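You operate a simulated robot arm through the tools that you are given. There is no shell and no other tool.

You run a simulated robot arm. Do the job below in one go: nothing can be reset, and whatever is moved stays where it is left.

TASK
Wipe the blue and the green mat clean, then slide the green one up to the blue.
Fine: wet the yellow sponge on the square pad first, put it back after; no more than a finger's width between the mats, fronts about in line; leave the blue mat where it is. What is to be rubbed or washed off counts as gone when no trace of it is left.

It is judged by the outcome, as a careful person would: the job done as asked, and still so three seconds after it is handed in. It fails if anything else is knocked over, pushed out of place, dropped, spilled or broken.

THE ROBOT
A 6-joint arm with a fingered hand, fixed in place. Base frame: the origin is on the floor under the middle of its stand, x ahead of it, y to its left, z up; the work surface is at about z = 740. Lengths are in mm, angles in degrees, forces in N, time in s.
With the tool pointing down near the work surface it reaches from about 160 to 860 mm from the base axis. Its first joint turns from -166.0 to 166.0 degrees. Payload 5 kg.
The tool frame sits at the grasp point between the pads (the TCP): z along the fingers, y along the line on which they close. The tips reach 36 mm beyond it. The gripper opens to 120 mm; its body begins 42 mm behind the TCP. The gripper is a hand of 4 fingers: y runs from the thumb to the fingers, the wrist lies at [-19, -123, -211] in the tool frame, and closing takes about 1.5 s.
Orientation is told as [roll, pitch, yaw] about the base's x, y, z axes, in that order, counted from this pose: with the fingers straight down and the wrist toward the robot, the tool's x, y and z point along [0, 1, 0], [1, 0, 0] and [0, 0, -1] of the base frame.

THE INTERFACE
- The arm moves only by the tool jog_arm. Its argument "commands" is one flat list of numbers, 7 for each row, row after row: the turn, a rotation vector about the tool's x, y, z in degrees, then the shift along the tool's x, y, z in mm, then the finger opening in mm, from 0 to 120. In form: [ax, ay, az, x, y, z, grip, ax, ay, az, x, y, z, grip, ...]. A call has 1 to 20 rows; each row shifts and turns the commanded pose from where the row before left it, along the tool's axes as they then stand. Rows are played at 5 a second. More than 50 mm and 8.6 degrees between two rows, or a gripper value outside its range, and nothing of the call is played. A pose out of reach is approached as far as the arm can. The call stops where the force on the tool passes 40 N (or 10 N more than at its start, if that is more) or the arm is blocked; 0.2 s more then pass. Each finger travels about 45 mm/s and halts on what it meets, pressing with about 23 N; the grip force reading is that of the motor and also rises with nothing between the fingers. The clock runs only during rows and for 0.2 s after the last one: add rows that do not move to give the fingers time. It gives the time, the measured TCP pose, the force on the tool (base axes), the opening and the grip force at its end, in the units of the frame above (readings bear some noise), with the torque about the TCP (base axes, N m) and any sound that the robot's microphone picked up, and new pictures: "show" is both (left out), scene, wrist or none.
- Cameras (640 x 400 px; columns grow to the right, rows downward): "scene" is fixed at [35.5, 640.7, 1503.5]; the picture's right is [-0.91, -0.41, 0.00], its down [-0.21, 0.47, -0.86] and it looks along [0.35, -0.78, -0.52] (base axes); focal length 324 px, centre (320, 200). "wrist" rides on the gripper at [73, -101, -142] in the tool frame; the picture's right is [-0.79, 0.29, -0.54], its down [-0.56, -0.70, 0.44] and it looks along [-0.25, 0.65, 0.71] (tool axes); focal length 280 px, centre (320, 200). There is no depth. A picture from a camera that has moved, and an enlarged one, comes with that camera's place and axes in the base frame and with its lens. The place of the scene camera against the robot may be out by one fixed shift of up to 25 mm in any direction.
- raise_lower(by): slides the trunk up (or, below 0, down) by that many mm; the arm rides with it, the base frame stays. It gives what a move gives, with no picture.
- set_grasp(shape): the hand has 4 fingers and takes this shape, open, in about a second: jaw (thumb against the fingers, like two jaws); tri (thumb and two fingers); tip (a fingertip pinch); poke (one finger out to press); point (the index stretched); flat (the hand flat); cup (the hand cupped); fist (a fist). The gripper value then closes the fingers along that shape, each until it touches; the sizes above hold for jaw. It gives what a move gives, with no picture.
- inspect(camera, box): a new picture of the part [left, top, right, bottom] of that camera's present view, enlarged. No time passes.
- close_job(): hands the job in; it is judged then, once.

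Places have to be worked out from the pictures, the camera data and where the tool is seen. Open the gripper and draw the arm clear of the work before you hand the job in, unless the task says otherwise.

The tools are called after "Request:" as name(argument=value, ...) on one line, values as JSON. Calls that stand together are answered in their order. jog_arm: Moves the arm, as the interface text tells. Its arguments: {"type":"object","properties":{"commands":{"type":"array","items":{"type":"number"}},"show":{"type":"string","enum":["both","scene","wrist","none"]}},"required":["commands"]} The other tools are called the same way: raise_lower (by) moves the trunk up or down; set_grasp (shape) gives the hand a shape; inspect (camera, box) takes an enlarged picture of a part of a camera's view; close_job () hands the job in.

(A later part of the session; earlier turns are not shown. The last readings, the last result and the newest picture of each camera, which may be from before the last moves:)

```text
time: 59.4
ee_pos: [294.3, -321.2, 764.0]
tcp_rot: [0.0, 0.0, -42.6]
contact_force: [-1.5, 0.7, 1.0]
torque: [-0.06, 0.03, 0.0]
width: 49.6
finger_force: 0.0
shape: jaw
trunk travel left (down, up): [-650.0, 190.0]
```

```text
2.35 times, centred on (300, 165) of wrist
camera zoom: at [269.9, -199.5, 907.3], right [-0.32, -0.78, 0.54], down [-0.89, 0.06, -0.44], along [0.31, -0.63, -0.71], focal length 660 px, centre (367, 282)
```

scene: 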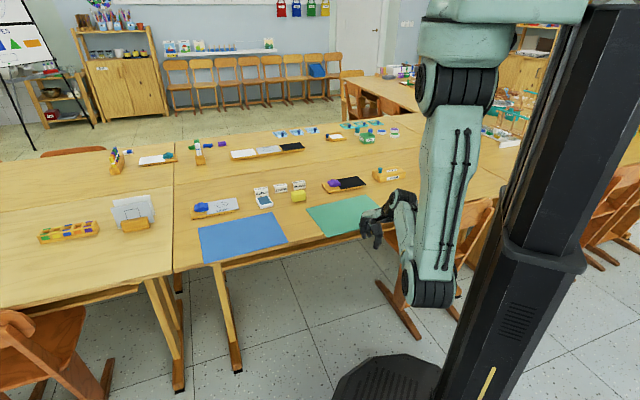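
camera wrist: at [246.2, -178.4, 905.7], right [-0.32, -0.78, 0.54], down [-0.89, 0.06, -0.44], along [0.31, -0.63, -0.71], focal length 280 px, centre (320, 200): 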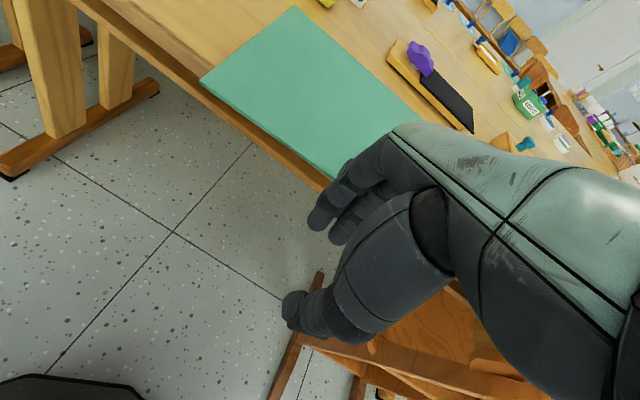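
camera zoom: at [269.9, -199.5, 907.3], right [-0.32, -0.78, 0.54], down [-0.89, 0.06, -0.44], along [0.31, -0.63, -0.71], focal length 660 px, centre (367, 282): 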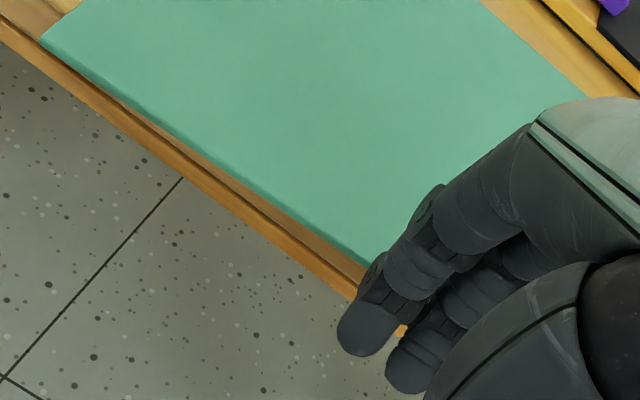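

The mat slides easily with the push, with about 1.5 N, and has moved roughly 10 mm back. I push 12 mm more and measure.

Request:
jog_arm(commands=[0, 0, 0, 0, 3, 0, 50, 0, 0, 0, 0, 3, 0, 50, 0, 0, 0, 0, 3, 0, 50, 0, 0, 0, 0, 3, 0, 50, 0, 0, 0, 0, 0, 0, 50], show="none")

Request:
inspect(camera="scene", box=[300, 170, 420, 260])

Request:
inspect(camera="scene", box=[270, 225, 350, 265])

Request:
inspect(camera="wrist", box=[220, 80, 380, 250])

```text
time: 60.6
ee_pos: [303.8, -328.1, 763.8]
tcp_rot: [-0.1, -0.1, -42.7]
contact_force: [-7.8, 5.0, 11.9]
torque: [-0.38, -0.14, -0.19]
width: 47.2
finger_force: 0.0
shape: jaw
trunk travel left (down, up): [-650.0, 190.0]
```

```text
4.44 times, centred on (360, 215) of scene
camera zoom: at [35.5, 640.7, 1503.5], right [-0.91, -0.41, 0.0], down [-0.21, 0.47, -0.86], along [0.35, -0.78, -0.52], focal length 1442 px, centre (142, 133)
```

zoom: 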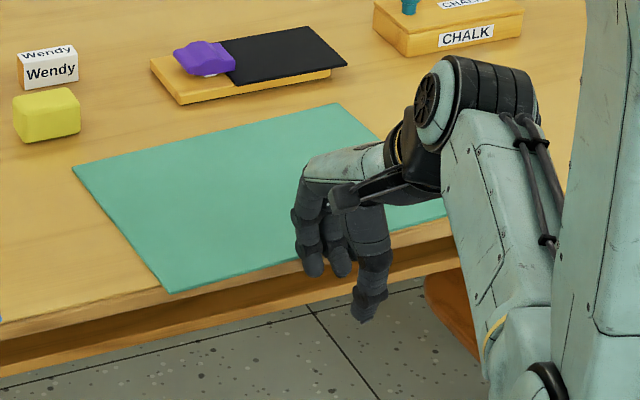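

```text
8.00 times, centred on (310, 245) of scene
camera zoom: at [35.5, 640.7, 1503.5], right [-0.91, -0.41, 0.0], down [-0.21, 0.47, -0.86], along [0.35, -0.78, -0.52], focal length 2596 px, centre (400, -160)
```

zoom: 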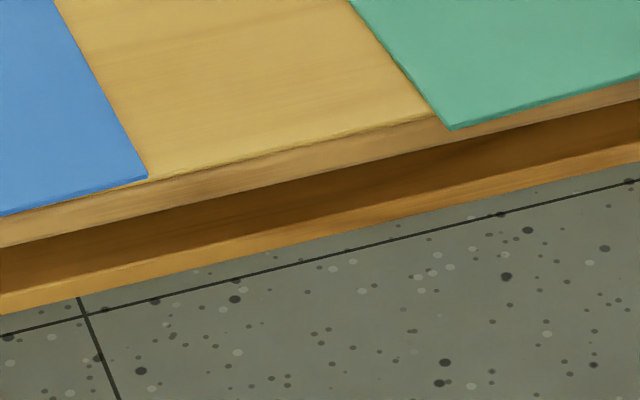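

```text
2.35 times, centred on (300, 165) of wrist
camera zoom: at [277.7, -206.3, 907.1], right [-0.32, -0.78, 0.54], down [-0.89, 0.06, -0.44], along [0.31, -0.63, -0.71], focal length 660 px, centre (367, 282)
```

zoom: 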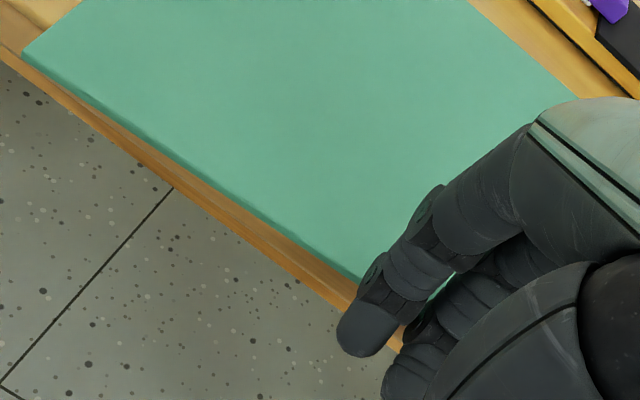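

The push jammed: 9 N sideways with 12 N upward means the rounded fingertips press down on the mat edge. I back off 6 mm, lower by 18 mm so that the straight part of the fingers meets the edge, and push again.

Request:
jog_arm(commands=[0, 0, 0, 0, -8, 0, 50, 0, 0, 0, 0, -7, 0, 50, 0, 0, 0, 0, 0, 10, 50, 0, 0, 0, 0, 0, 8, 50, 0, 0, 0, 0, 5, 0, 50, 0, 0, 0, 0, 4, 0, 50, 0, 0, 0, 0, 0, 0, 50], show="none")

Request:
inspect(camera="scene", box=[300, 170, 420, 260])

Request:
inspect(camera="wrist", box=[220, 80, 380, 250])

```text
time: 62.2
ee_pos: [299.7, -323.9, 746.6]
tcp_rot: [0.0, -0.1, -42.6]
contact_force: [-9.8, 8.5, 13.6]
torque: [-0.69, -0.45, -0.24]
width: 48.0
finger_force: 0.0
shape: jaw
trunk travel left (down, up): [-650.0, 190.0]
```

```text
4.44 times, centred on (360, 215) of scene
camera zoom: at [35.5, 640.7, 1503.5], right [-0.91, -0.41, 0.0], down [-0.21, 0.47, -0.86], along [0.35, -0.78, -0.52], focal length 1442 px, centre (142, 133)
```

zoom: 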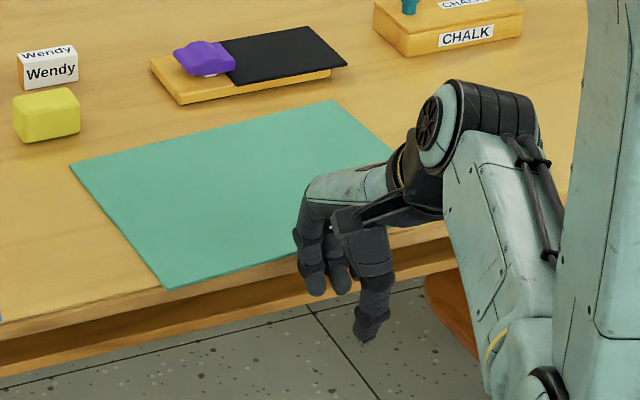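

```text
2.35 times, centred on (300, 165) of wrist
camera zoom: at [273.4, -202.9, 889.9], right [-0.32, -0.78, 0.54], down [-0.89, 0.06, -0.44], along [0.31, -0.63, -0.71], focal length 660 px, centre (367, 282)
```

zoom: 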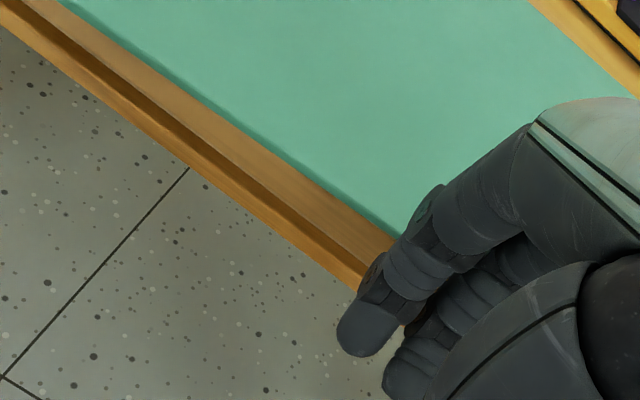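

The mat moved a bit further but the finger backs slope, so part of the push goes downward. I back off, tilt the hand 16° so that the finger backs stand upright, and then check the clearance.

Request:
jog_arm(commands=[0, 0, 0, 0, -12, 0, 50, 0, 0, 0, 0, -13, 0, 50, -8, 0, 0, 0, 0, 0, 50, -8, 0, 0, 0, 0, 0, 50, 0, 0, 0, 0, 0, 0, 50, 0, 0, 0, 0, 0, 0, 50], show="both")

Request:
inspect(camera="scene", box=[300, 170, 420, 260])

Request:
inspect(camera="wrist", box=[220, 80, 380, 250])

```text
time: 63.6
ee_pos: [281.1, -309.2, 746.1]
tcp_rot: [0.0, -16.0, -42.6]
contact_force: [-0.4, 1.1, 0.1]
torque: [0.01, 0.05, 0.01]
width: 50.2
finger_force: 0.0
shape: jaw
trunk travel left (down, up): [-650.0, 190.0]
camera wrist: at [229.8, -163.4, 855.3], right [-0.44, -0.67, 0.6], down [-0.78, -0.04, -0.62], along [0.44, -0.74, -0.51], focal length 280 px, centre (320, 200)
```

scene: 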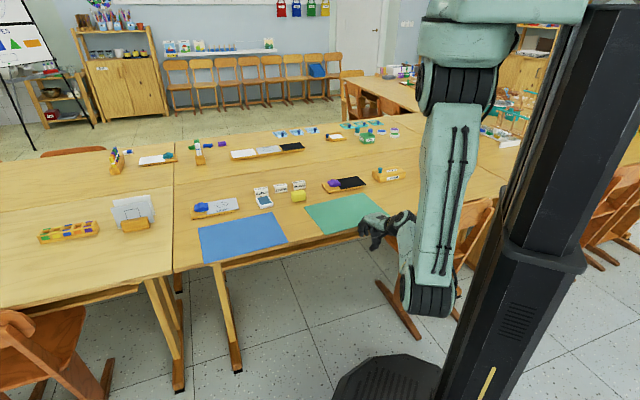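
wrist: 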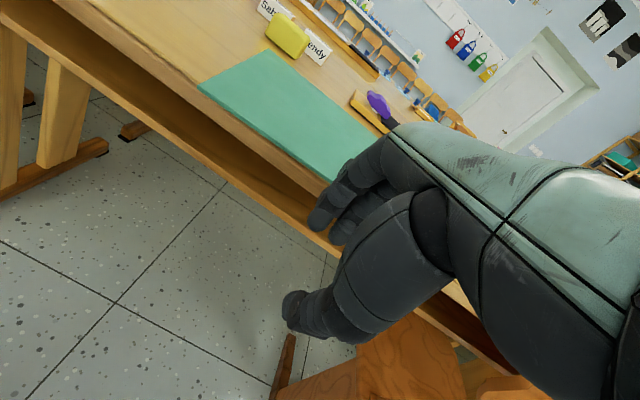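

```text
4.44 times, centred on (360, 215) of scene
camera zoom: at [35.5, 640.7, 1503.5], right [-0.91, -0.41, 0.0], down [-0.21, 0.47, -0.86], along [0.35, -0.78, -0.52], focal length 1442 px, centre (142, 133)
```

zoom: 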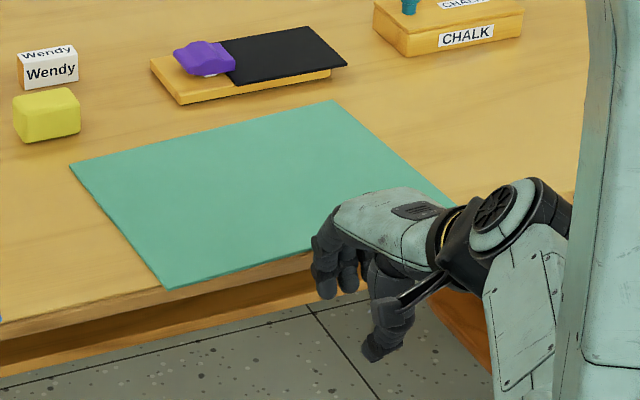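

```text
2.35 times, centred on (300, 165) of wrist
camera zoom: at [229.8, -163.4, 855.3], right [-0.44, -0.67, 0.6], down [-0.78, -0.04, -0.62], along [0.44, -0.74, -0.51], focal length 660 px, centre (367, 282)
```

zoom: 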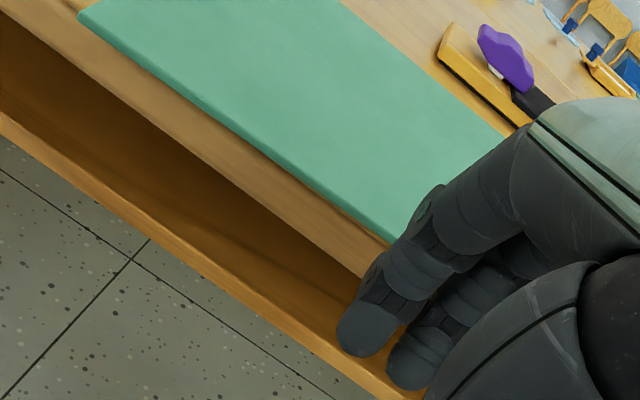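

The tilt worked and the mat is clear of the hand. I measure the present front line of the green mat against the blue one.

Request:
inspect(camera="scene", box=[270, 215, 350, 265])

Request:
inspect(camera="scene", box=[340, 185, 420, 235])

Request:
inspect(camera="scene", box=[190, 185, 410, 285])

```text
8.00 times, centred on (310, 240) of scene
camera zoom: at [35.5, 640.7, 1503.5], right [-0.91, -0.41, 0.0], down [-0.21, 0.47, -0.86], along [0.35, -0.78, -0.52], focal length 2596 px, centre (400, -120)
```

zoom: 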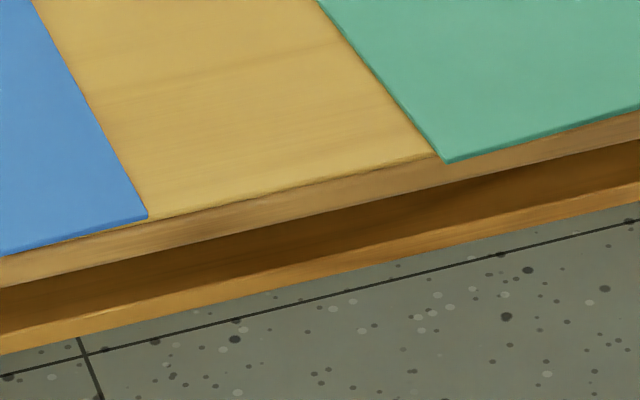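

```text
8.00 times, centred on (380, 210) of scene
camera zoom: at [35.5, 640.7, 1503.5], right [-0.91, -0.41, 0.0], down [-0.21, 0.47, -0.86], along [0.35, -0.78, -0.52], focal length 2596 px, centre (-160, 120)
```

zoom: 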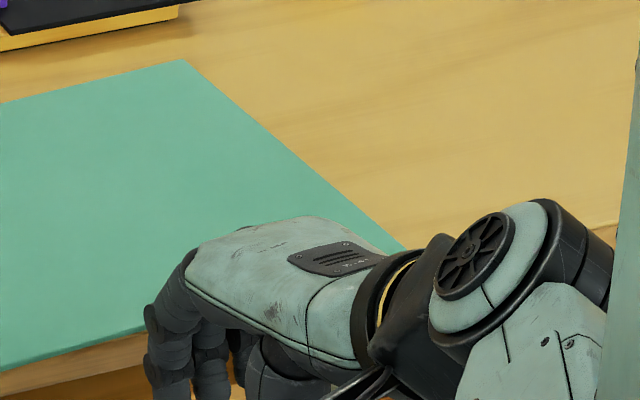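

```text
2.91 times, centred on (300, 235) of scene
camera zoom: at [35.5, 640.7, 1503.5], right [-0.91, -0.41, 0.0], down [-0.21, 0.47, -0.86], along [0.35, -0.78, -0.52], focal length 944 px, centre (378, 98)
```

zoom: 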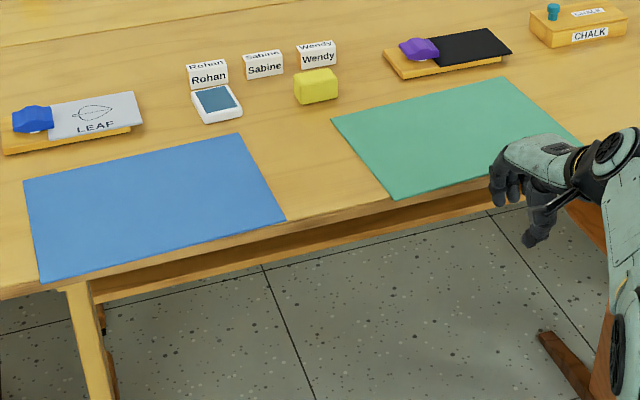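

The green front's left end is about 17 mm and the right end about 5 mm in front of the blue line, so it needs a push left of centre. I shift 38 mm to the left and then move forward horizontally with the tilted hand.

Request:
jog_arm(commands=[0, 0, 0, 19, 0, 0, 50, 0, 0, 0, 19, 0, 0, 50, 0, 0, 0, 0, 9.6, 2.8, 50, 0, 0, 0, 0, 9.6, 2.8, 50, 0, 0, 0, 0, 4.8, 1.4, 50, 0, 0, 0, 0, 0, 0, 50], show="none")

Request:
inspect(camera="scene", box=[300, 170, 420, 260])

Request:
inspect(camera="wrist", box=[220, 80, 380, 250])

```text
time: 65.0
ee_pos: [325.1, -297.4, 747.6]
tcp_rot: [0.0, -16.0, -42.5]
contact_force: [-1.1, 1.0, 0.8]
torque: [-0.04, 0.02, 0.0]
width: 49.7
finger_force: 0.0
shape: jaw
trunk travel left (down, up): [-650.0, 190.0]
```

```text
4.44 times, centred on (360, 215) of scene
camera zoom: at [35.5, 640.7, 1503.5], right [-0.91, -0.41, 0.0], down [-0.21, 0.47, -0.86], along [0.35, -0.78, -0.52], focal length 1442 px, centre (142, 133)
```

zoom: 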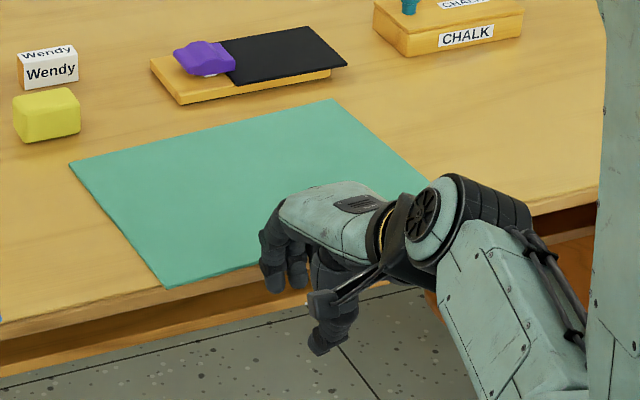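

```text
2.35 times, centred on (300, 165) of wrist
camera zoom: at [273.2, -152.0, 856.2], right [-0.44, -0.67, 0.6], down [-0.78, -0.04, -0.62], along [0.44, -0.74, -0.51], focal length 660 px, centre (367, 282)
```

zoom: 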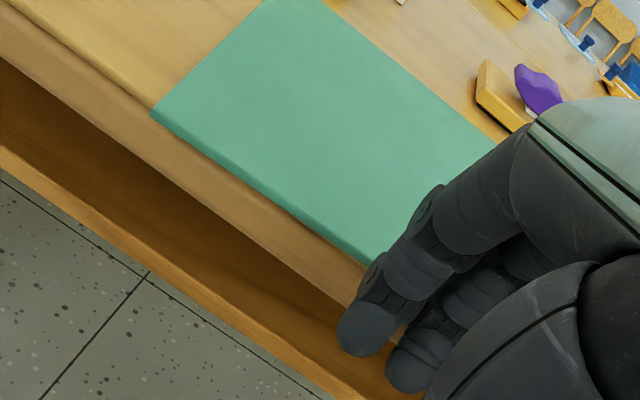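

The fingers are just about touching the edge. I push 12 mm in small horizontal steps.

Request:
jog_arm(commands=[0, 0, 0, 0, 2.88, 0.83, 50, 0, 0, 0, 0, 2.88, 0.83, 50, 0, 0, 0, 0, 2.88, 0.83, 50, 0, 0, 0, 0, 2.88, 0.83, 50, 0, 0, 0, 0, 0, 0, 50], show="none")

Request:
inspect(camera="scene", box=[270, 215, 350, 265])

Request:
inspect(camera="scene", box=[300, 170, 420, 260])

Request:
inspect(camera="wrist", box=[220, 80, 380, 250])

```text
time: 66.2
ee_pos: [332.9, -303.3, 748.8]
tcp_rot: [0.0, -16.3, -42.5]
contact_force: [-16.6, 11.3, 21.2]
torque: [-0.92, -0.45, -0.41]
width: 47.5
finger_force: 0.1
shape: jaw
trunk travel left (down, up): [-650.0, 190.0]
```

```text
8.00 times, centred on (310, 240) of scene
camera zoom: at [35.5, 640.7, 1503.5], right [-0.91, -0.41, 0.0], down [-0.21, 0.47, -0.86], along [0.35, -0.78, -0.52], focal length 2596 px, centre (400, -120)
```

zoom: 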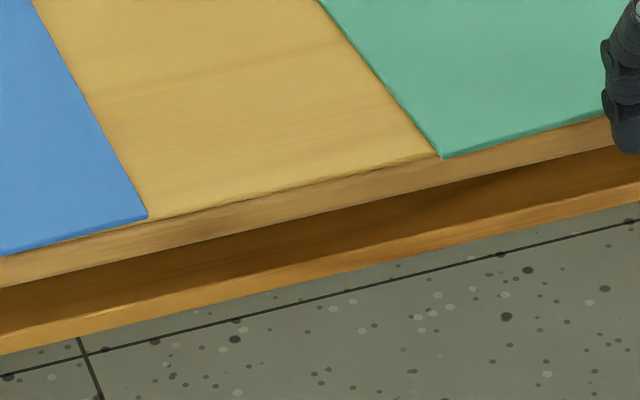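

```text
4.44 times, centred on (360, 215) of scene
camera zoom: at [35.5, 640.7, 1503.5], right [-0.91, -0.41, 0.0], down [-0.21, 0.47, -0.86], along [0.35, -0.78, -0.52], focal length 1442 px, centre (142, 133)
```

zoom: 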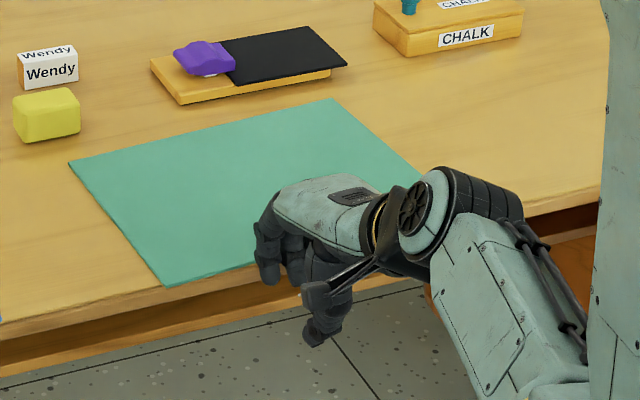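

```text
2.35 times, centred on (300, 165) of wrist
camera zoom: at [280.3, -158.2, 857.4], right [-0.44, -0.67, 0.6], down [-0.78, -0.04, -0.62], along [0.44, -0.75, -0.5], focal length 660 px, centre (367, 282)
```

zoom: 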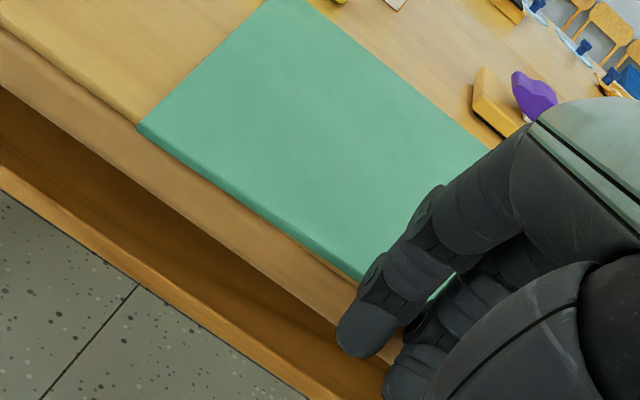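

Pushing force rose to 20 N with as much upward force, so the fingers now seem to bear on the table edge at the right part. I back off a little and look closely at the state of the edge.

Request:
jog_arm(commands=[0, 0, 0, 0, -9.6, -2.8, 50, 0, 0, 0, 0, -9.6, -2.8, 50, 0, 0, 0, 0, -9.6, -2.8, 50, 0, 0, 0, 0, 0, 0, 50], show="none")

Request:
inspect(camera="wrist", box=[180, 80, 380, 230])

Request:
inspect(camera="scene", box=[320, 205, 400, 255])

Request:
inspect(camera="scene", box=[190, 185, 410, 285])

```text
time: 67.2
ee_pos: [312.7, -284.3, 744.4]
tcp_rot: [0.0, -15.9, -42.4]
contact_force: [0.5, -0.3, 0.1]
torque: [0.02, 0.03, 0.0]
width: 50.2
finger_force: 0.0
shape: jaw
trunk travel left (down, up): [-650.0, 190.0]
```

```text
2.67 times, centred on (280, 155) of wrist
camera zoom: at [260.0, -139.7, 854.3], right [-0.44, -0.67, 0.6], down [-0.79, -0.04, -0.62], along [0.44, -0.74, -0.51], focal length 748 px, centre (427, 320)
```

zoom: 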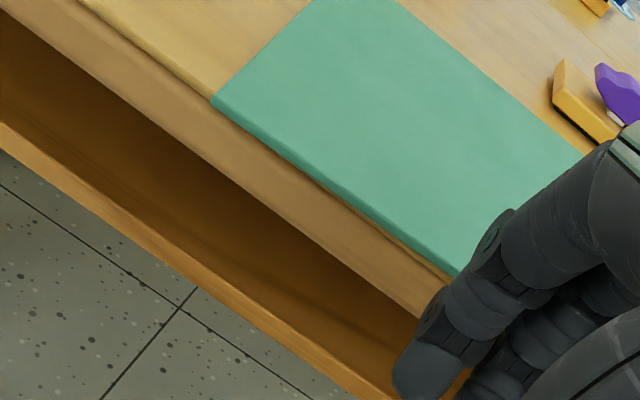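

```text
8.00 times, centred on (360, 230) of scene
camera zoom: at [35.5, 640.7, 1503.5], right [-0.91, -0.41, 0.0], down [-0.21, 0.47, -0.86], along [0.35, -0.78, -0.52], focal length 2596 px, centre (0, -40)
```

zoom: 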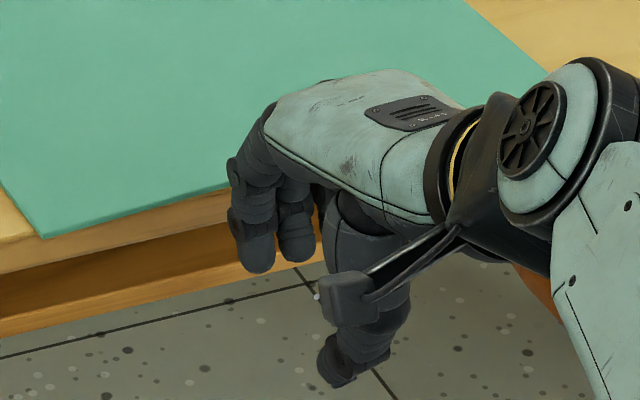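

```text
2.91 times, centred on (300, 235) of scene
camera zoom: at [35.5, 640.7, 1503.5], right [-0.91, -0.41, 0.0], down [-0.21, 0.47, -0.86], along [0.35, -0.78, -0.52], focal length 944 px, centre (378, 98)
```

zoom: 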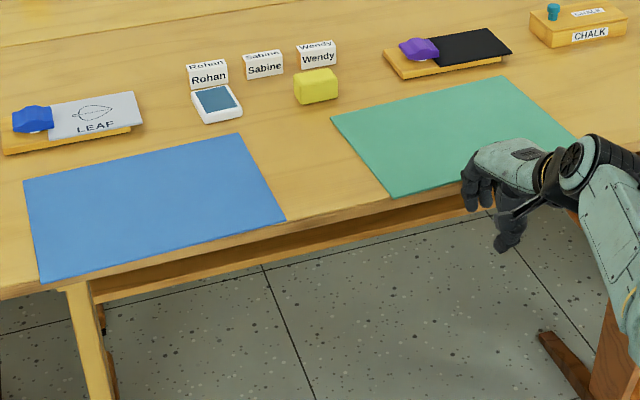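

At the right the green mat is already level with the table edge, while its left end still protrudes. I take sharper views of the corners to measure this well.

Request:
inspect(camera="scene", box=[250, 190, 310, 230])

Request:
inspect(camera="scene", box=[330, 180, 390, 220])

Request:
inspect(camera="scene", box=[270, 220, 330, 260])

Request:
inspect(camera="scene", box=[180, 210, 240, 250])

Request:
inspect(camera="scene", box=[180, 240, 240, 280])

```text
10.00 times, centred on (280, 210) of scene
camera zoom: at [35.5, 640.7, 1503.5], right [-0.91, -0.41, 0.0], down [-0.21, 0.47, -0.86], along [0.35, -0.78, -0.52], focal length 3245 px, centre (720, 100)
```

zoom: 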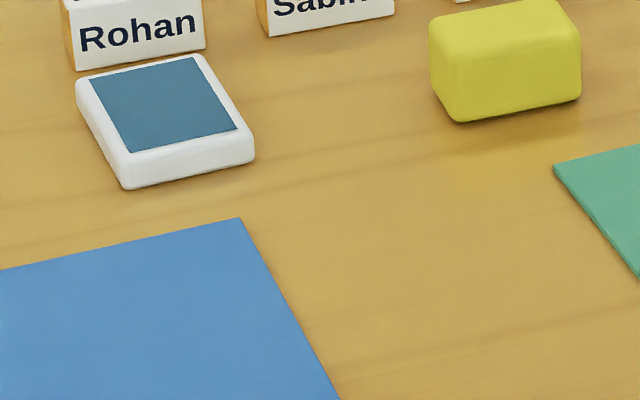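

```text
10.00 times, centred on (360, 200) of scene
camera zoom: at [35.5, 640.7, 1503.5], right [-0.91, -0.41, 0.0], down [-0.21, 0.47, -0.86], along [0.35, -0.78, -0.52], focal length 3245 px, centre (-80, 200)
```

zoom: 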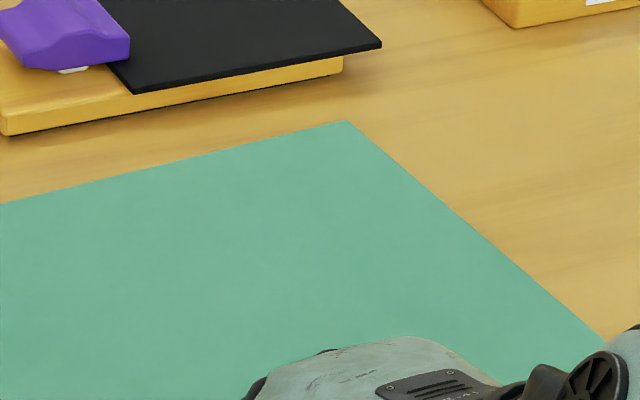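

```text
10.00 times, centred on (300, 240) of scene
camera zoom: at [35.5, 640.7, 1503.5], right [-0.91, -0.41, 0.0], down [-0.21, 0.47, -0.86], along [0.35, -0.78, -0.52], focal length 3245 px, centre (520, -200)
```

zoom: 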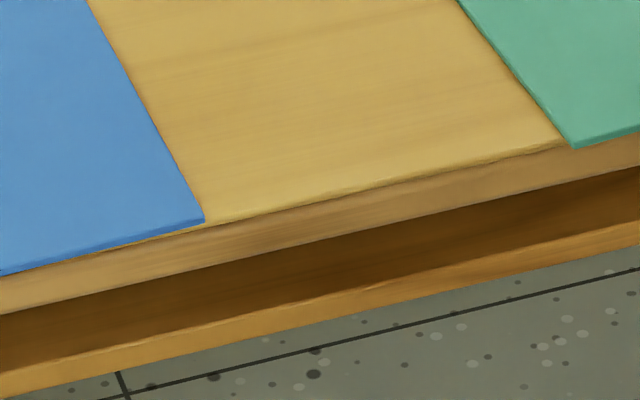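

```text
10.00 times, centred on (210, 230) of scene
camera zoom: at [35.5, 640.7, 1503.5], right [-0.91, -0.41, 0.0], down [-0.21, 0.47, -0.86], along [0.35, -0.78, -0.52], focal length 3245 px, centre (1420, -100)
```

zoom: 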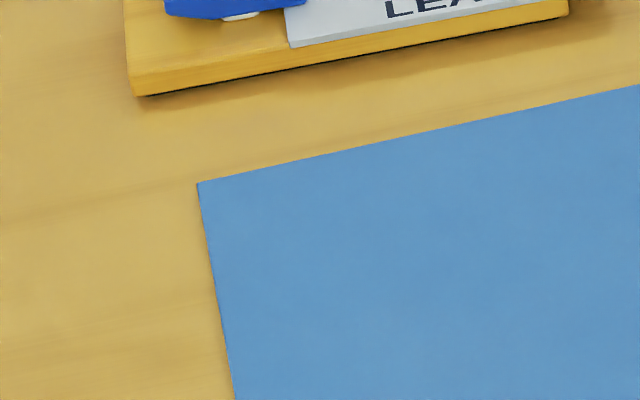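

```text
10.00 times, centred on (210, 260) of scene
camera zoom: at [35.5, 640.7, 1503.5], right [-0.91, -0.41, 0.0], down [-0.21, 0.47, -0.86], along [0.35, -0.78, -0.52], focal length 3245 px, centre (1420, -400)
```

zoom: 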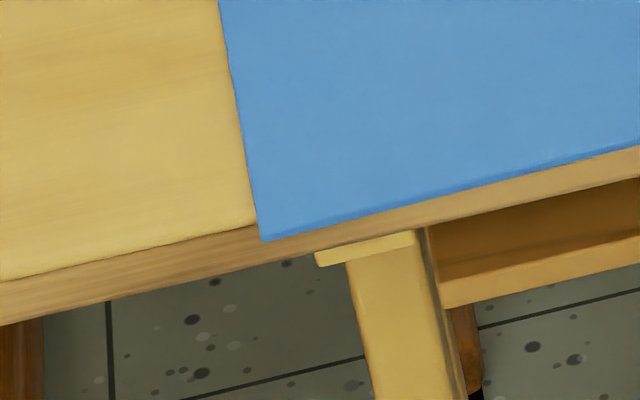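

The remaining need is about 15 mm back at the left end, 4 mm at the right, and about 140 mm along. The rest must be pushed on the table top, so a single stretched finger is better. I back away, level the hand and rise before changing the hand shape.

Request:
jog_arm(commands=[0, 0, 0, 0, -19, -5.5, 50, 8, 0, 0, 0, 0, 0, 50, 8, 0, 0, 0, 0, 0, 50, 0, 0, 0, 0, 0, -40, 50, 0, 0, 0, 0, 0, -45, 50, 0, 0, 0, 0, 0, -45, 50, 0, 0, 0, 0, 0, -30, 50, 0, 0, 0, 0, 0, 0, 50], show="scene")

Request:
set_grasp(shape="poke")

Request:
jog_arm(commands=[0, 0, 0, 0, 0, 0, 0, 0, 0, 0, 0, 0, 0, 0, 0, 0, 0, 0, 0, 0, 0], show="both")

```text
time: 69.0
ee_pos: [297.8, -272.9, 905.2]
tcp_rot: [0.0, 0.0, -42.5]
contact_force: [-0.3, 0.1, 0.1]
torque: [0.0, -0.02, 0.01]
width: 50.0
finger_force: 0.0
shape: jaw
trunk travel left (down, up): [-650.0, 190.0]
```

scene: 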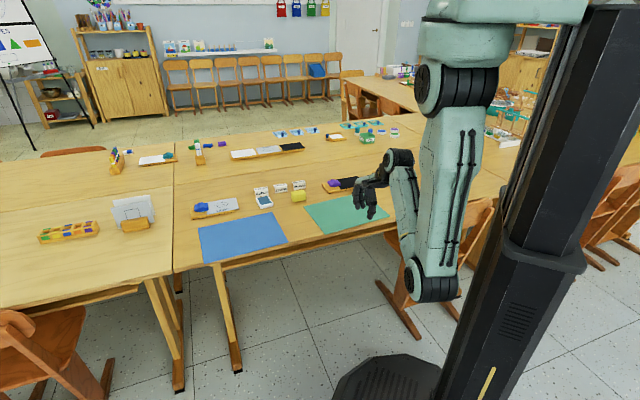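

```text
time: 69.9
ee_pos: [298.1, -272.2, 904.5]
tcp_rot: [-0.1, 0.0, -42.5]
contact_force: [0.9, 0.1, 0.7]
torque: [0.01, -0.01, 0.01]
width: 0.1
finger_force: 0.0
shape: poke
trunk travel left (down, up): [-650.0, 190.0]
```

```text
time: 70.7
ee_pos: [297.6, -270.4, 906.0]
tcp_rot: [0.0, 0.0, -42.5]
contact_force: [0.3, -0.6, -0.1]
torque: [0.01, -0.02, 0.01]
width: 0.0
finger_force: 0.0
shape: jaw
trunk travel left (down, up): [-650.0, 190.0]
camera wrist: at [271.9, -150.8, 1047.0], right [-0.32, -0.78, 0.54], down [-0.89, 0.06, -0.44], along [0.31, -0.63, -0.71], focal length 280 px, centre (320, 200)
```

scene: 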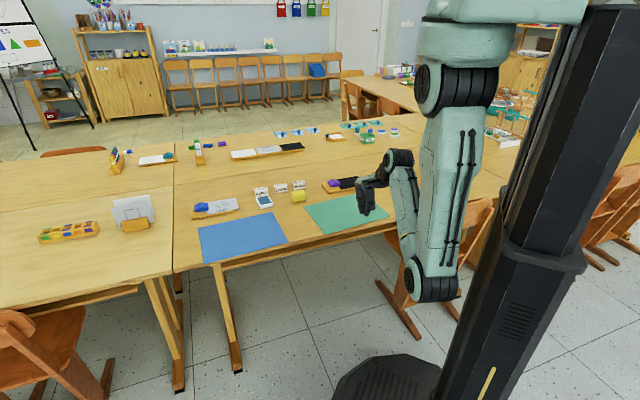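
wrist: 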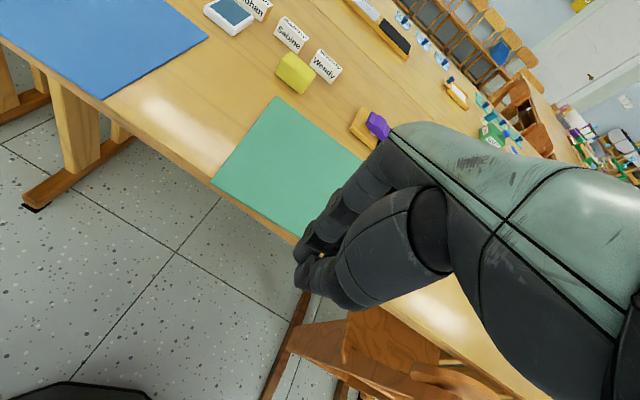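

Commanding grip 0 closed the hand into a closed jaw. I look at this closed shape, which may itself be a good compact pusher, and then set poke again to compare.

Request:
inspect(camera="scene", box=[340, 140, 420, 230])

Request:
inspect(camera="wrist", box=[260, 170, 400, 310])

Request:
set_grasp(shape="poke")

Request:
inspect(camera="scene", box=[340, 140, 420, 230])

Request:
inspect(camera="wrist", box=[260, 170, 400, 310])

```text
4.44 times, centred on (380, 185) of scene
camera zoom: at [35.5, 640.7, 1503.5], right [-0.91, -0.41, 0.0], down [-0.21, 0.47, -0.86], along [0.35, -0.78, -0.52], focal length 1442 px, centre (53, 267)
```

zoom: 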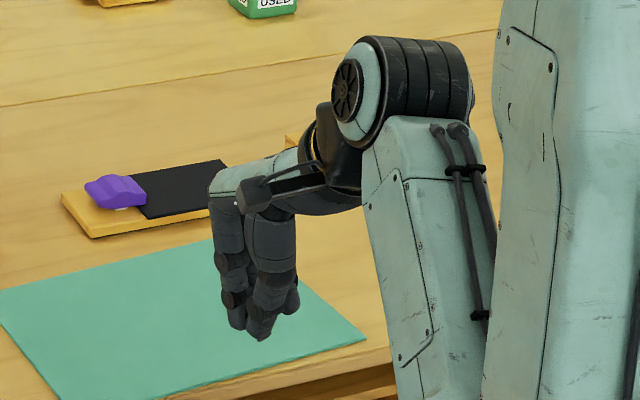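

```text
2.86 times, centred on (330, 240) of wrist
camera zoom: at [271.9, -150.8, 1047.0], right [-0.32, -0.78, 0.54], down [-0.89, 0.06, -0.44], along [0.31, -0.63, -0.71], focal length 801 px, centre (291, 86)
```

zoom: 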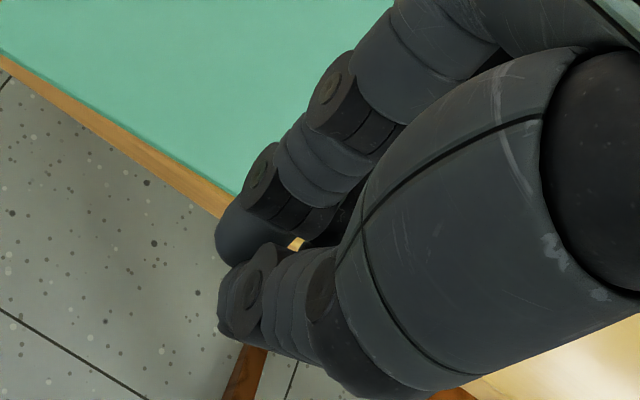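

```text
time: 71.6
ee_pos: [297.1, -271.7, 904.6]
tcp_rot: [0.0, 0.0, -42.5]
contact_force: [0.0, 0.6, 0.4]
torque: [-0.02, -0.03, -0.03]
width: 0.0
finger_force: 0.0
shape: poke
trunk travel left (down, up): [-650.0, 190.0]
```

```text
4.44 times, centred on (380, 185) of scene
camera zoom: at [35.5, 640.7, 1503.5], right [-0.91, -0.41, 0.0], down [-0.21, 0.47, -0.86], along [0.35, -0.78, -0.52], focal length 1442 px, centre (53, 267)
```

zoom: 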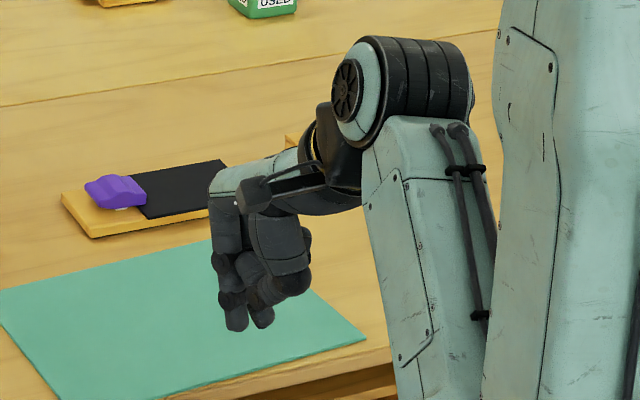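

```text
2.86 times, centred on (330, 240) of wrist
camera zoom: at [271.9, -150.8, 1047.0], right [-0.32, -0.78, 0.54], down [-0.89, 0.06, -0.44], along [0.31, -0.63, -0.71], focal length 801 px, centre (291, 86)
```

zoom: 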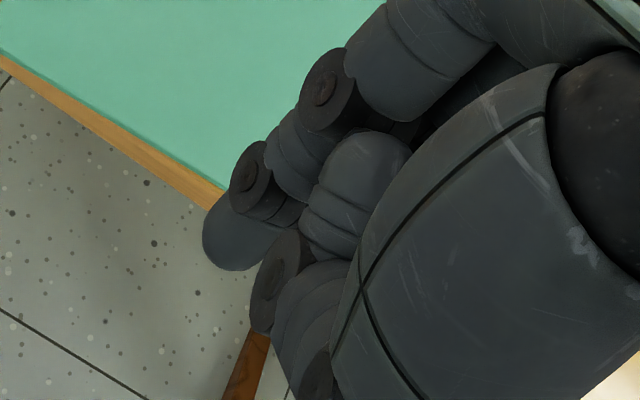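

Poke shows the index finger out with the others folded. I test whether a grip value of 120 keeps this shape during moves.

Request:
jog_arm(commands=[0, 0, 0, 0, 0, 0, 120, 0, 0, 0, 0, 0, 0, 120], show="wrist")

Request:
inspect(camera="scene", box=[340, 140, 420, 230])

```text
time: 72.2
ee_pos: [297.6, -272.1, 903.6]
tcp_rot: [0.0, 0.0, -42.5]
contact_force: [-0.4, 0.0, -0.4]
torque: [-0.01, -0.02, 0.0]
width: 0.0
finger_force: 0.1
shape: poke
trunk travel left (down, up): [-650.0, 190.0]
camera wrist: at [271.9, -150.8, 1047.1], right [-0.32, -0.78, 0.54], down [-0.89, 0.06, -0.44], along [0.31, -0.63, -0.71], focal length 280 px, centre (320, 200)
```

wrist: 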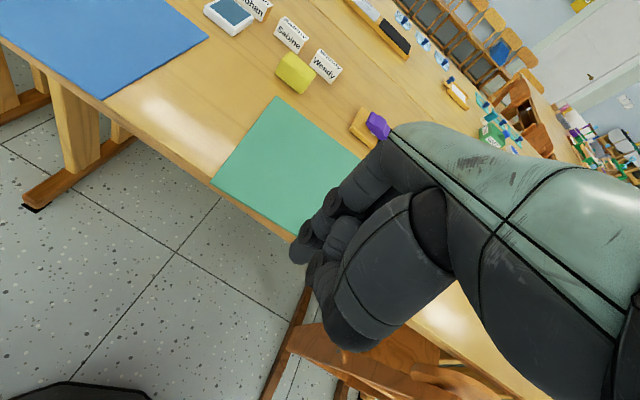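

```text
4.44 times, centred on (380, 185) of scene
camera zoom: at [35.5, 640.7, 1503.5], right [-0.91, -0.41, 0.0], down [-0.21, 0.47, -0.86], along [0.35, -0.78, -0.52], focal length 1442 px, centre (53, 267)
```

zoom: 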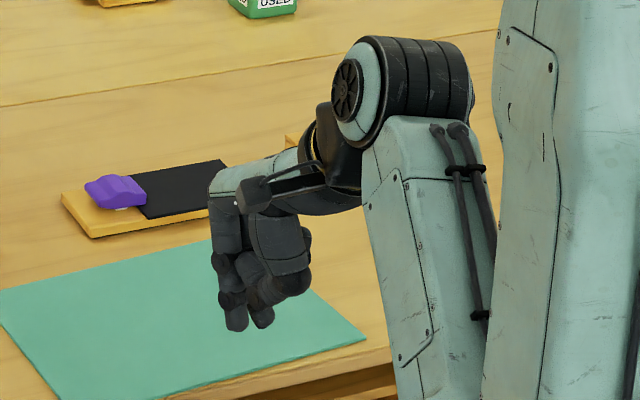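

Grip 120 keeps the poke shape, and I place the index tip at about 12 mm left of the grasp point and 33 mm below it. I move to beside the middle of the green mat's right edge, staying high.

Request:
jog_arm(commands=[0, 0, 0, -31.6, 28.7, 0, 120, 0, 0, 0, -31.6, 28.7, 0, 120, 0, 0, 0, -31.6, 28.7, 0, 120, 0, 0, 0, -31.6, 28.7, 0, 120, 0, 0, 0, -31.6, 28.7, 0, 120, 0, 0, 0, -31.6, 28.7, 0, 120, 0, 0, 0, -31.6, 28.7, 0, 120, 0, 0, 0, 0, 0, 40, 120, 0, 0, 0, 0, 0, 40, 120, 0, 0, 0, 0, 0, 0, 120], show="both")

Request:
inspect(camera="scene", box=[330, 150, 430, 240])

Request:
inspect(camera="wrist", box=[200, 150, 400, 330])

```text
time: 74.4
ee_pos: [294.3, -572.7, 825.2]
tcp_rot: [0.0, 0.1, -42.5]
contact_force: [0.1, -0.2, 0.8]
torque: [-0.03, 0.01, -0.01]
width: 0.0
finger_force: 0.1
shape: poke
trunk travel left (down, up): [-650.0, 190.0]
camera wrist: at [268.3, -451.2, 968.1], right [-0.32, -0.78, 0.54], down [-0.89, 0.06, -0.44], along [0.31, -0.63, -0.71], focal length 280 px, centre (320, 200)
```

scene: 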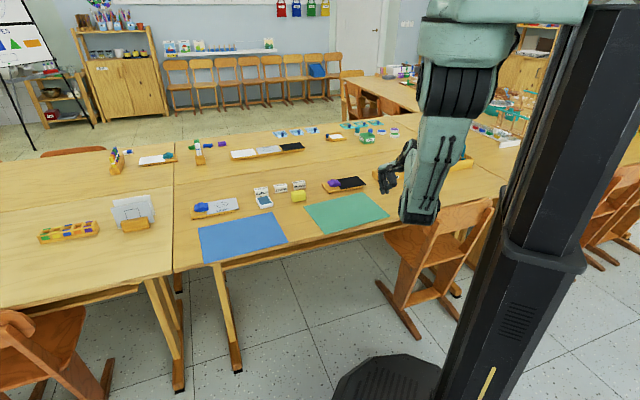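
wrist: 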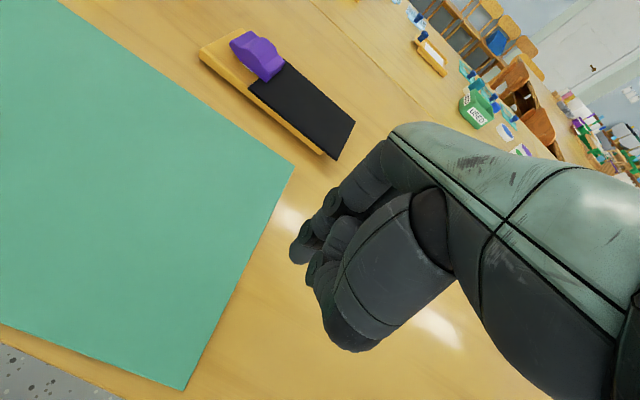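

```text
4.44 times, centred on (380, 195) of scene
camera zoom: at [35.5, 640.7, 1503.5], right [-0.91, -0.41, 0.0], down [-0.21, 0.47, -0.86], along [0.35, -0.78, -0.52], focal length 1442 px, centre (53, 222)
```

zoom: 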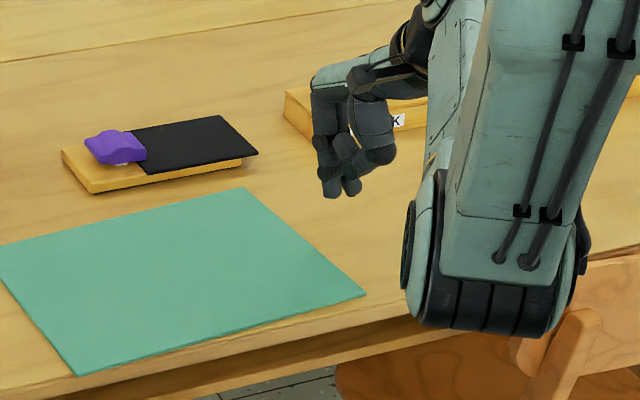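

```text
2.22 times, centred on (300, 240) of wrist
camera zoom: at [268.3, -451.2, 968.1], right [-0.32, -0.78, 0.54], down [-0.89, 0.06, -0.44], along [0.31, -0.63, -0.71], focal length 623 px, centre (364, 111)
```

zoom: 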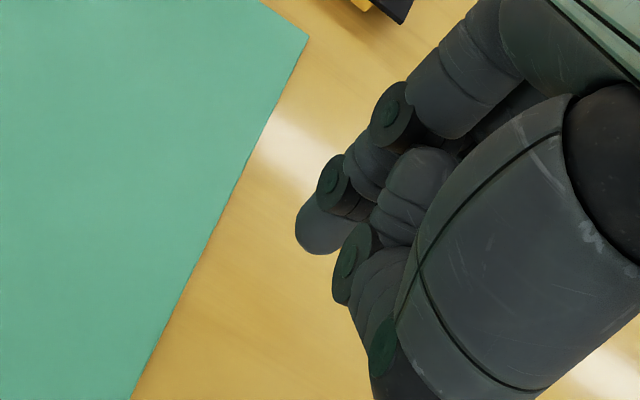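

The index tip is right of the mat edge by about 10–15 mm and near its middle. I lower towards the table and then find contact gently.

Request:
jog_arm(commands=[0, 0, 0, 0, 0, 20, 120, 0, 0, 0, 0, 0, 15, 120, 0, 0, 0, 0, 0, 8, 120, 0, 0, 0, 0, 0, 0, 120], show="none")

Request:
inspect(camera="wrist", box=[200, 150, 400, 330])

Request:
inspect(camera="scene", box=[340, 170, 420, 240])

```text
time: 75.4
ee_pos: [294.8, -571.2, 782.8]
tcp_rot: [0.0, 0.1, -42.5]
contact_force: [-0.3, 0.0, 0.0]
torque: [-0.03, 0.0, 0.03]
width: 0.0
finger_force: 0.0
shape: poke
trunk travel left (down, up): [-650.0, 190.0]
```

```text
2.22 times, centred on (300, 240) of wrist
camera zoom: at [269.6, -449.9, 925.3], right [-0.32, -0.78, 0.54], down [-0.89, 0.06, -0.44], along [0.31, -0.63, -0.71], focal length 623 px, centre (364, 111)
```

zoom: 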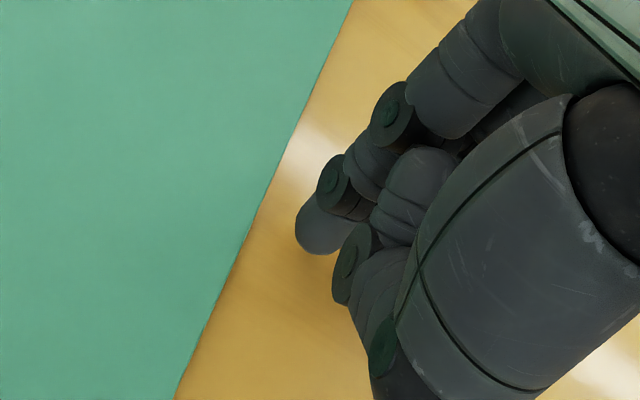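

```text
5.71 times, centred on (380, 205) of scene
camera zoom: at [35.5, 640.7, 1503.5], right [-0.91, -0.41, 0.0], down [-0.21, 0.47, -0.86], along [0.35, -0.78, -0.52], focal length 1854 px, centre (-23, 171)
```

zoom: 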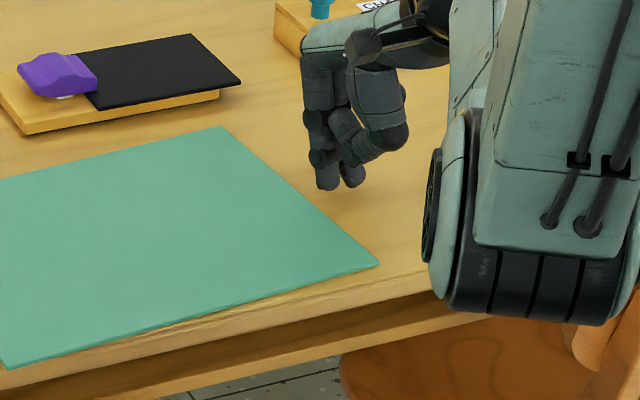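

The tip is still a few millimetres up. I step down to find the table.

Request:
jog_arm(commands=[0, 0, 0, 0, 0, 2, 120, 0, 0, 0, 0, 0, 2, 120, 0, 0, 0, 0, 0, 1, 120, 0, 0, 0, 0, 0, 0, 120], show="none")

```text
time: 76.4
ee_pos: [296.4, -571.9, 778.7]
tcp_rot: [0.0, 0.0, -42.5]
contact_force: [-0.2, 0.5, 0.4]
torque: [-0.01, 0.02, -0.01]
width: 0.2
finger_force: 0.0
shape: poke
trunk travel left (down, up): [-650.0, 190.0]
```

Request:
jog_arm(commands=[0, 0, 0, 0, 0, 1, 120, 0, 0, 0, 0, 0, 1, 120, 0, 0, 0, 0, 0, 1, 120, 0, 0, 0, 0, 0, 0, 120], show="none")

```text
time: 77.4
ee_pos: [297.0, -570.7, 777.0]
tcp_rot: [-0.1, -0.3, -42.5]
contact_force: [1.9, -2.3, 10.5]
torque: [-0.17, 0.05, 0.0]
width: 0.0
finger_force: 0.1
shape: poke
trunk travel left (down, up): [-650.0, 190.0]
```

Contact with the table is at about z = 777, so the tip is 37 mm below the grasp point. I raise 1.5 mm to glide just above the table and push toward the mat in small steps.

Request:
jog_arm(commands=[0, 0, 0, 0, 0, -1.6, 120, 0, 0, 0, 4, 0, 0, 120, 0, 0, 0, 4, 0, 0, 120, 0, 0, 0, 4, 0, 0, 120, 0, 0, 0, 4, 0, 0, 120, 0, 0, 0, 0, 0, 0, 120], show="none")

Request:
inspect(camera="wrist", box=[200, 150, 400, 330])

Request:
inspect(camera="scene", box=[340, 170, 420, 240])

```text
time: 78.8
ee_pos: [307.6, -558.7, 777.8]
tcp_rot: [0.0, 0.0, -42.5]
contact_force: [-2.4, -2.1, 4.4]
torque: [-0.11, 0.13, -0.04]
width: 0.1
finger_force: 0.0
shape: poke
trunk travel left (down, up): [-650.0, 190.0]
```

```text
2.22 times, centred on (300, 240) of wrist
camera zoom: at [281.5, -436.8, 919.9], right [-0.32, -0.78, 0.54], down [-0.89, 0.06, -0.44], along [0.31, -0.63, -0.71], focal length 623 px, centre (364, 111)
```

zoom: 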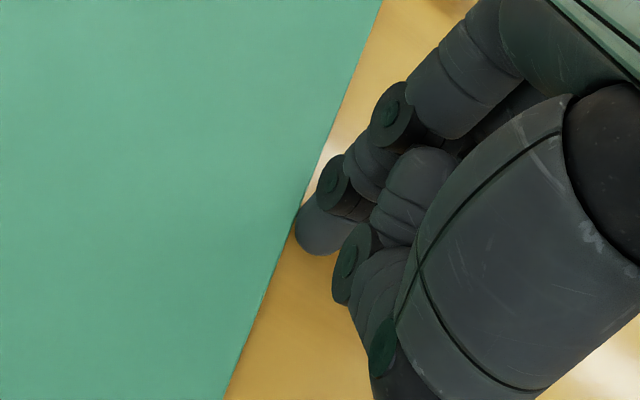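

```text
5.71 times, centred on (380, 205) of scene
camera zoom: at [35.5, 640.7, 1503.5], right [-0.91, -0.41, 0.0], down [-0.21, 0.47, -0.86], along [0.35, -0.78, -0.52], focal length 1854 px, centre (-23, 171)
```

zoom: 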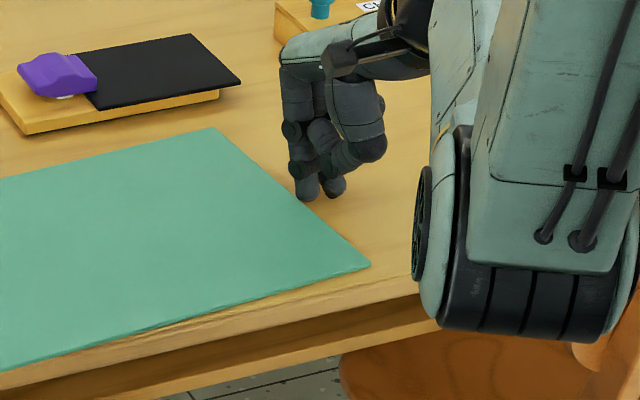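

The mat follows the finger: it has moved about 7 mm to the left with only 3 N. I push on 28 mm and check for any turning.

Request:
jog_arm(commands=[0, 0, 0, 4, 0, 0, 120, 0, 0, 0, 4, 0, 0, 120, 0, 0, 0, 4, 0, 0, 120, 0, 0, 0, 4, 0, 0, 120, 0, 0, 0, 4, 0, 0, 120, 0, 0, 0, 4, 0, 0, 120, 0, 0, 0, 4, 0, 0, 120, 0, 0, 0, 0, 0, 0, 120], show="none")

Request:
inspect(camera="scene", box=[270, 180, 400, 260])

Request:
inspect(camera="wrist", box=[200, 150, 400, 330])

```text
time: 80.6
ee_pos: [327.1, -538.1, 776.7]
tcp_rot: [0.0, 0.0, -42.4]
contact_force: [-0.7, -0.5, 2.5]
torque: [-0.07, 0.1, 0.01]
width: 0.1
finger_force: 0.2
shape: poke
trunk travel left (down, up): [-650.0, 190.0]
```

```text
4.92 times, centred on (335, 220) of scene
camera zoom: at [35.5, 640.7, 1503.5], right [-0.91, -0.41, 0.0], down [-0.21, 0.47, -0.86], along [0.35, -0.78, -0.52], focal length 1598 px, centre (246, 102)
```

zoom: 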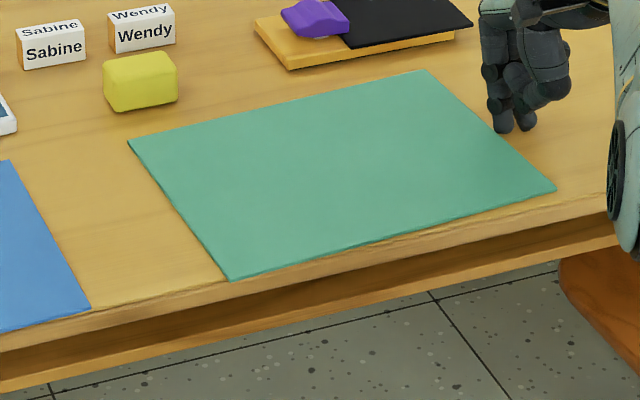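

```text
2.22 times, centred on (300, 240) of wrist
camera zoom: at [300.4, -416.5, 920.0], right [-0.32, -0.78, 0.54], down [-0.89, 0.06, -0.44], along [0.31, -0.63, -0.71], focal length 623 px, centre (364, 111)
```

zoom: 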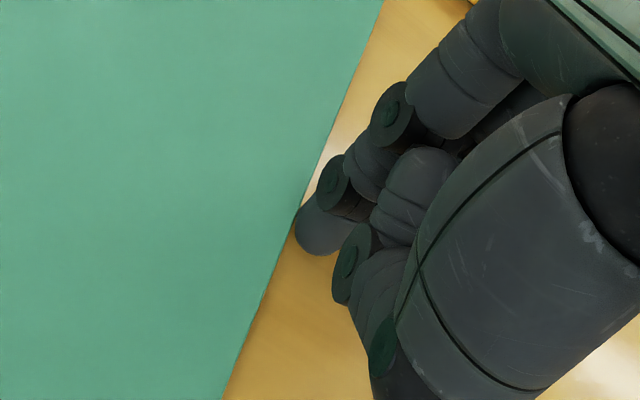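

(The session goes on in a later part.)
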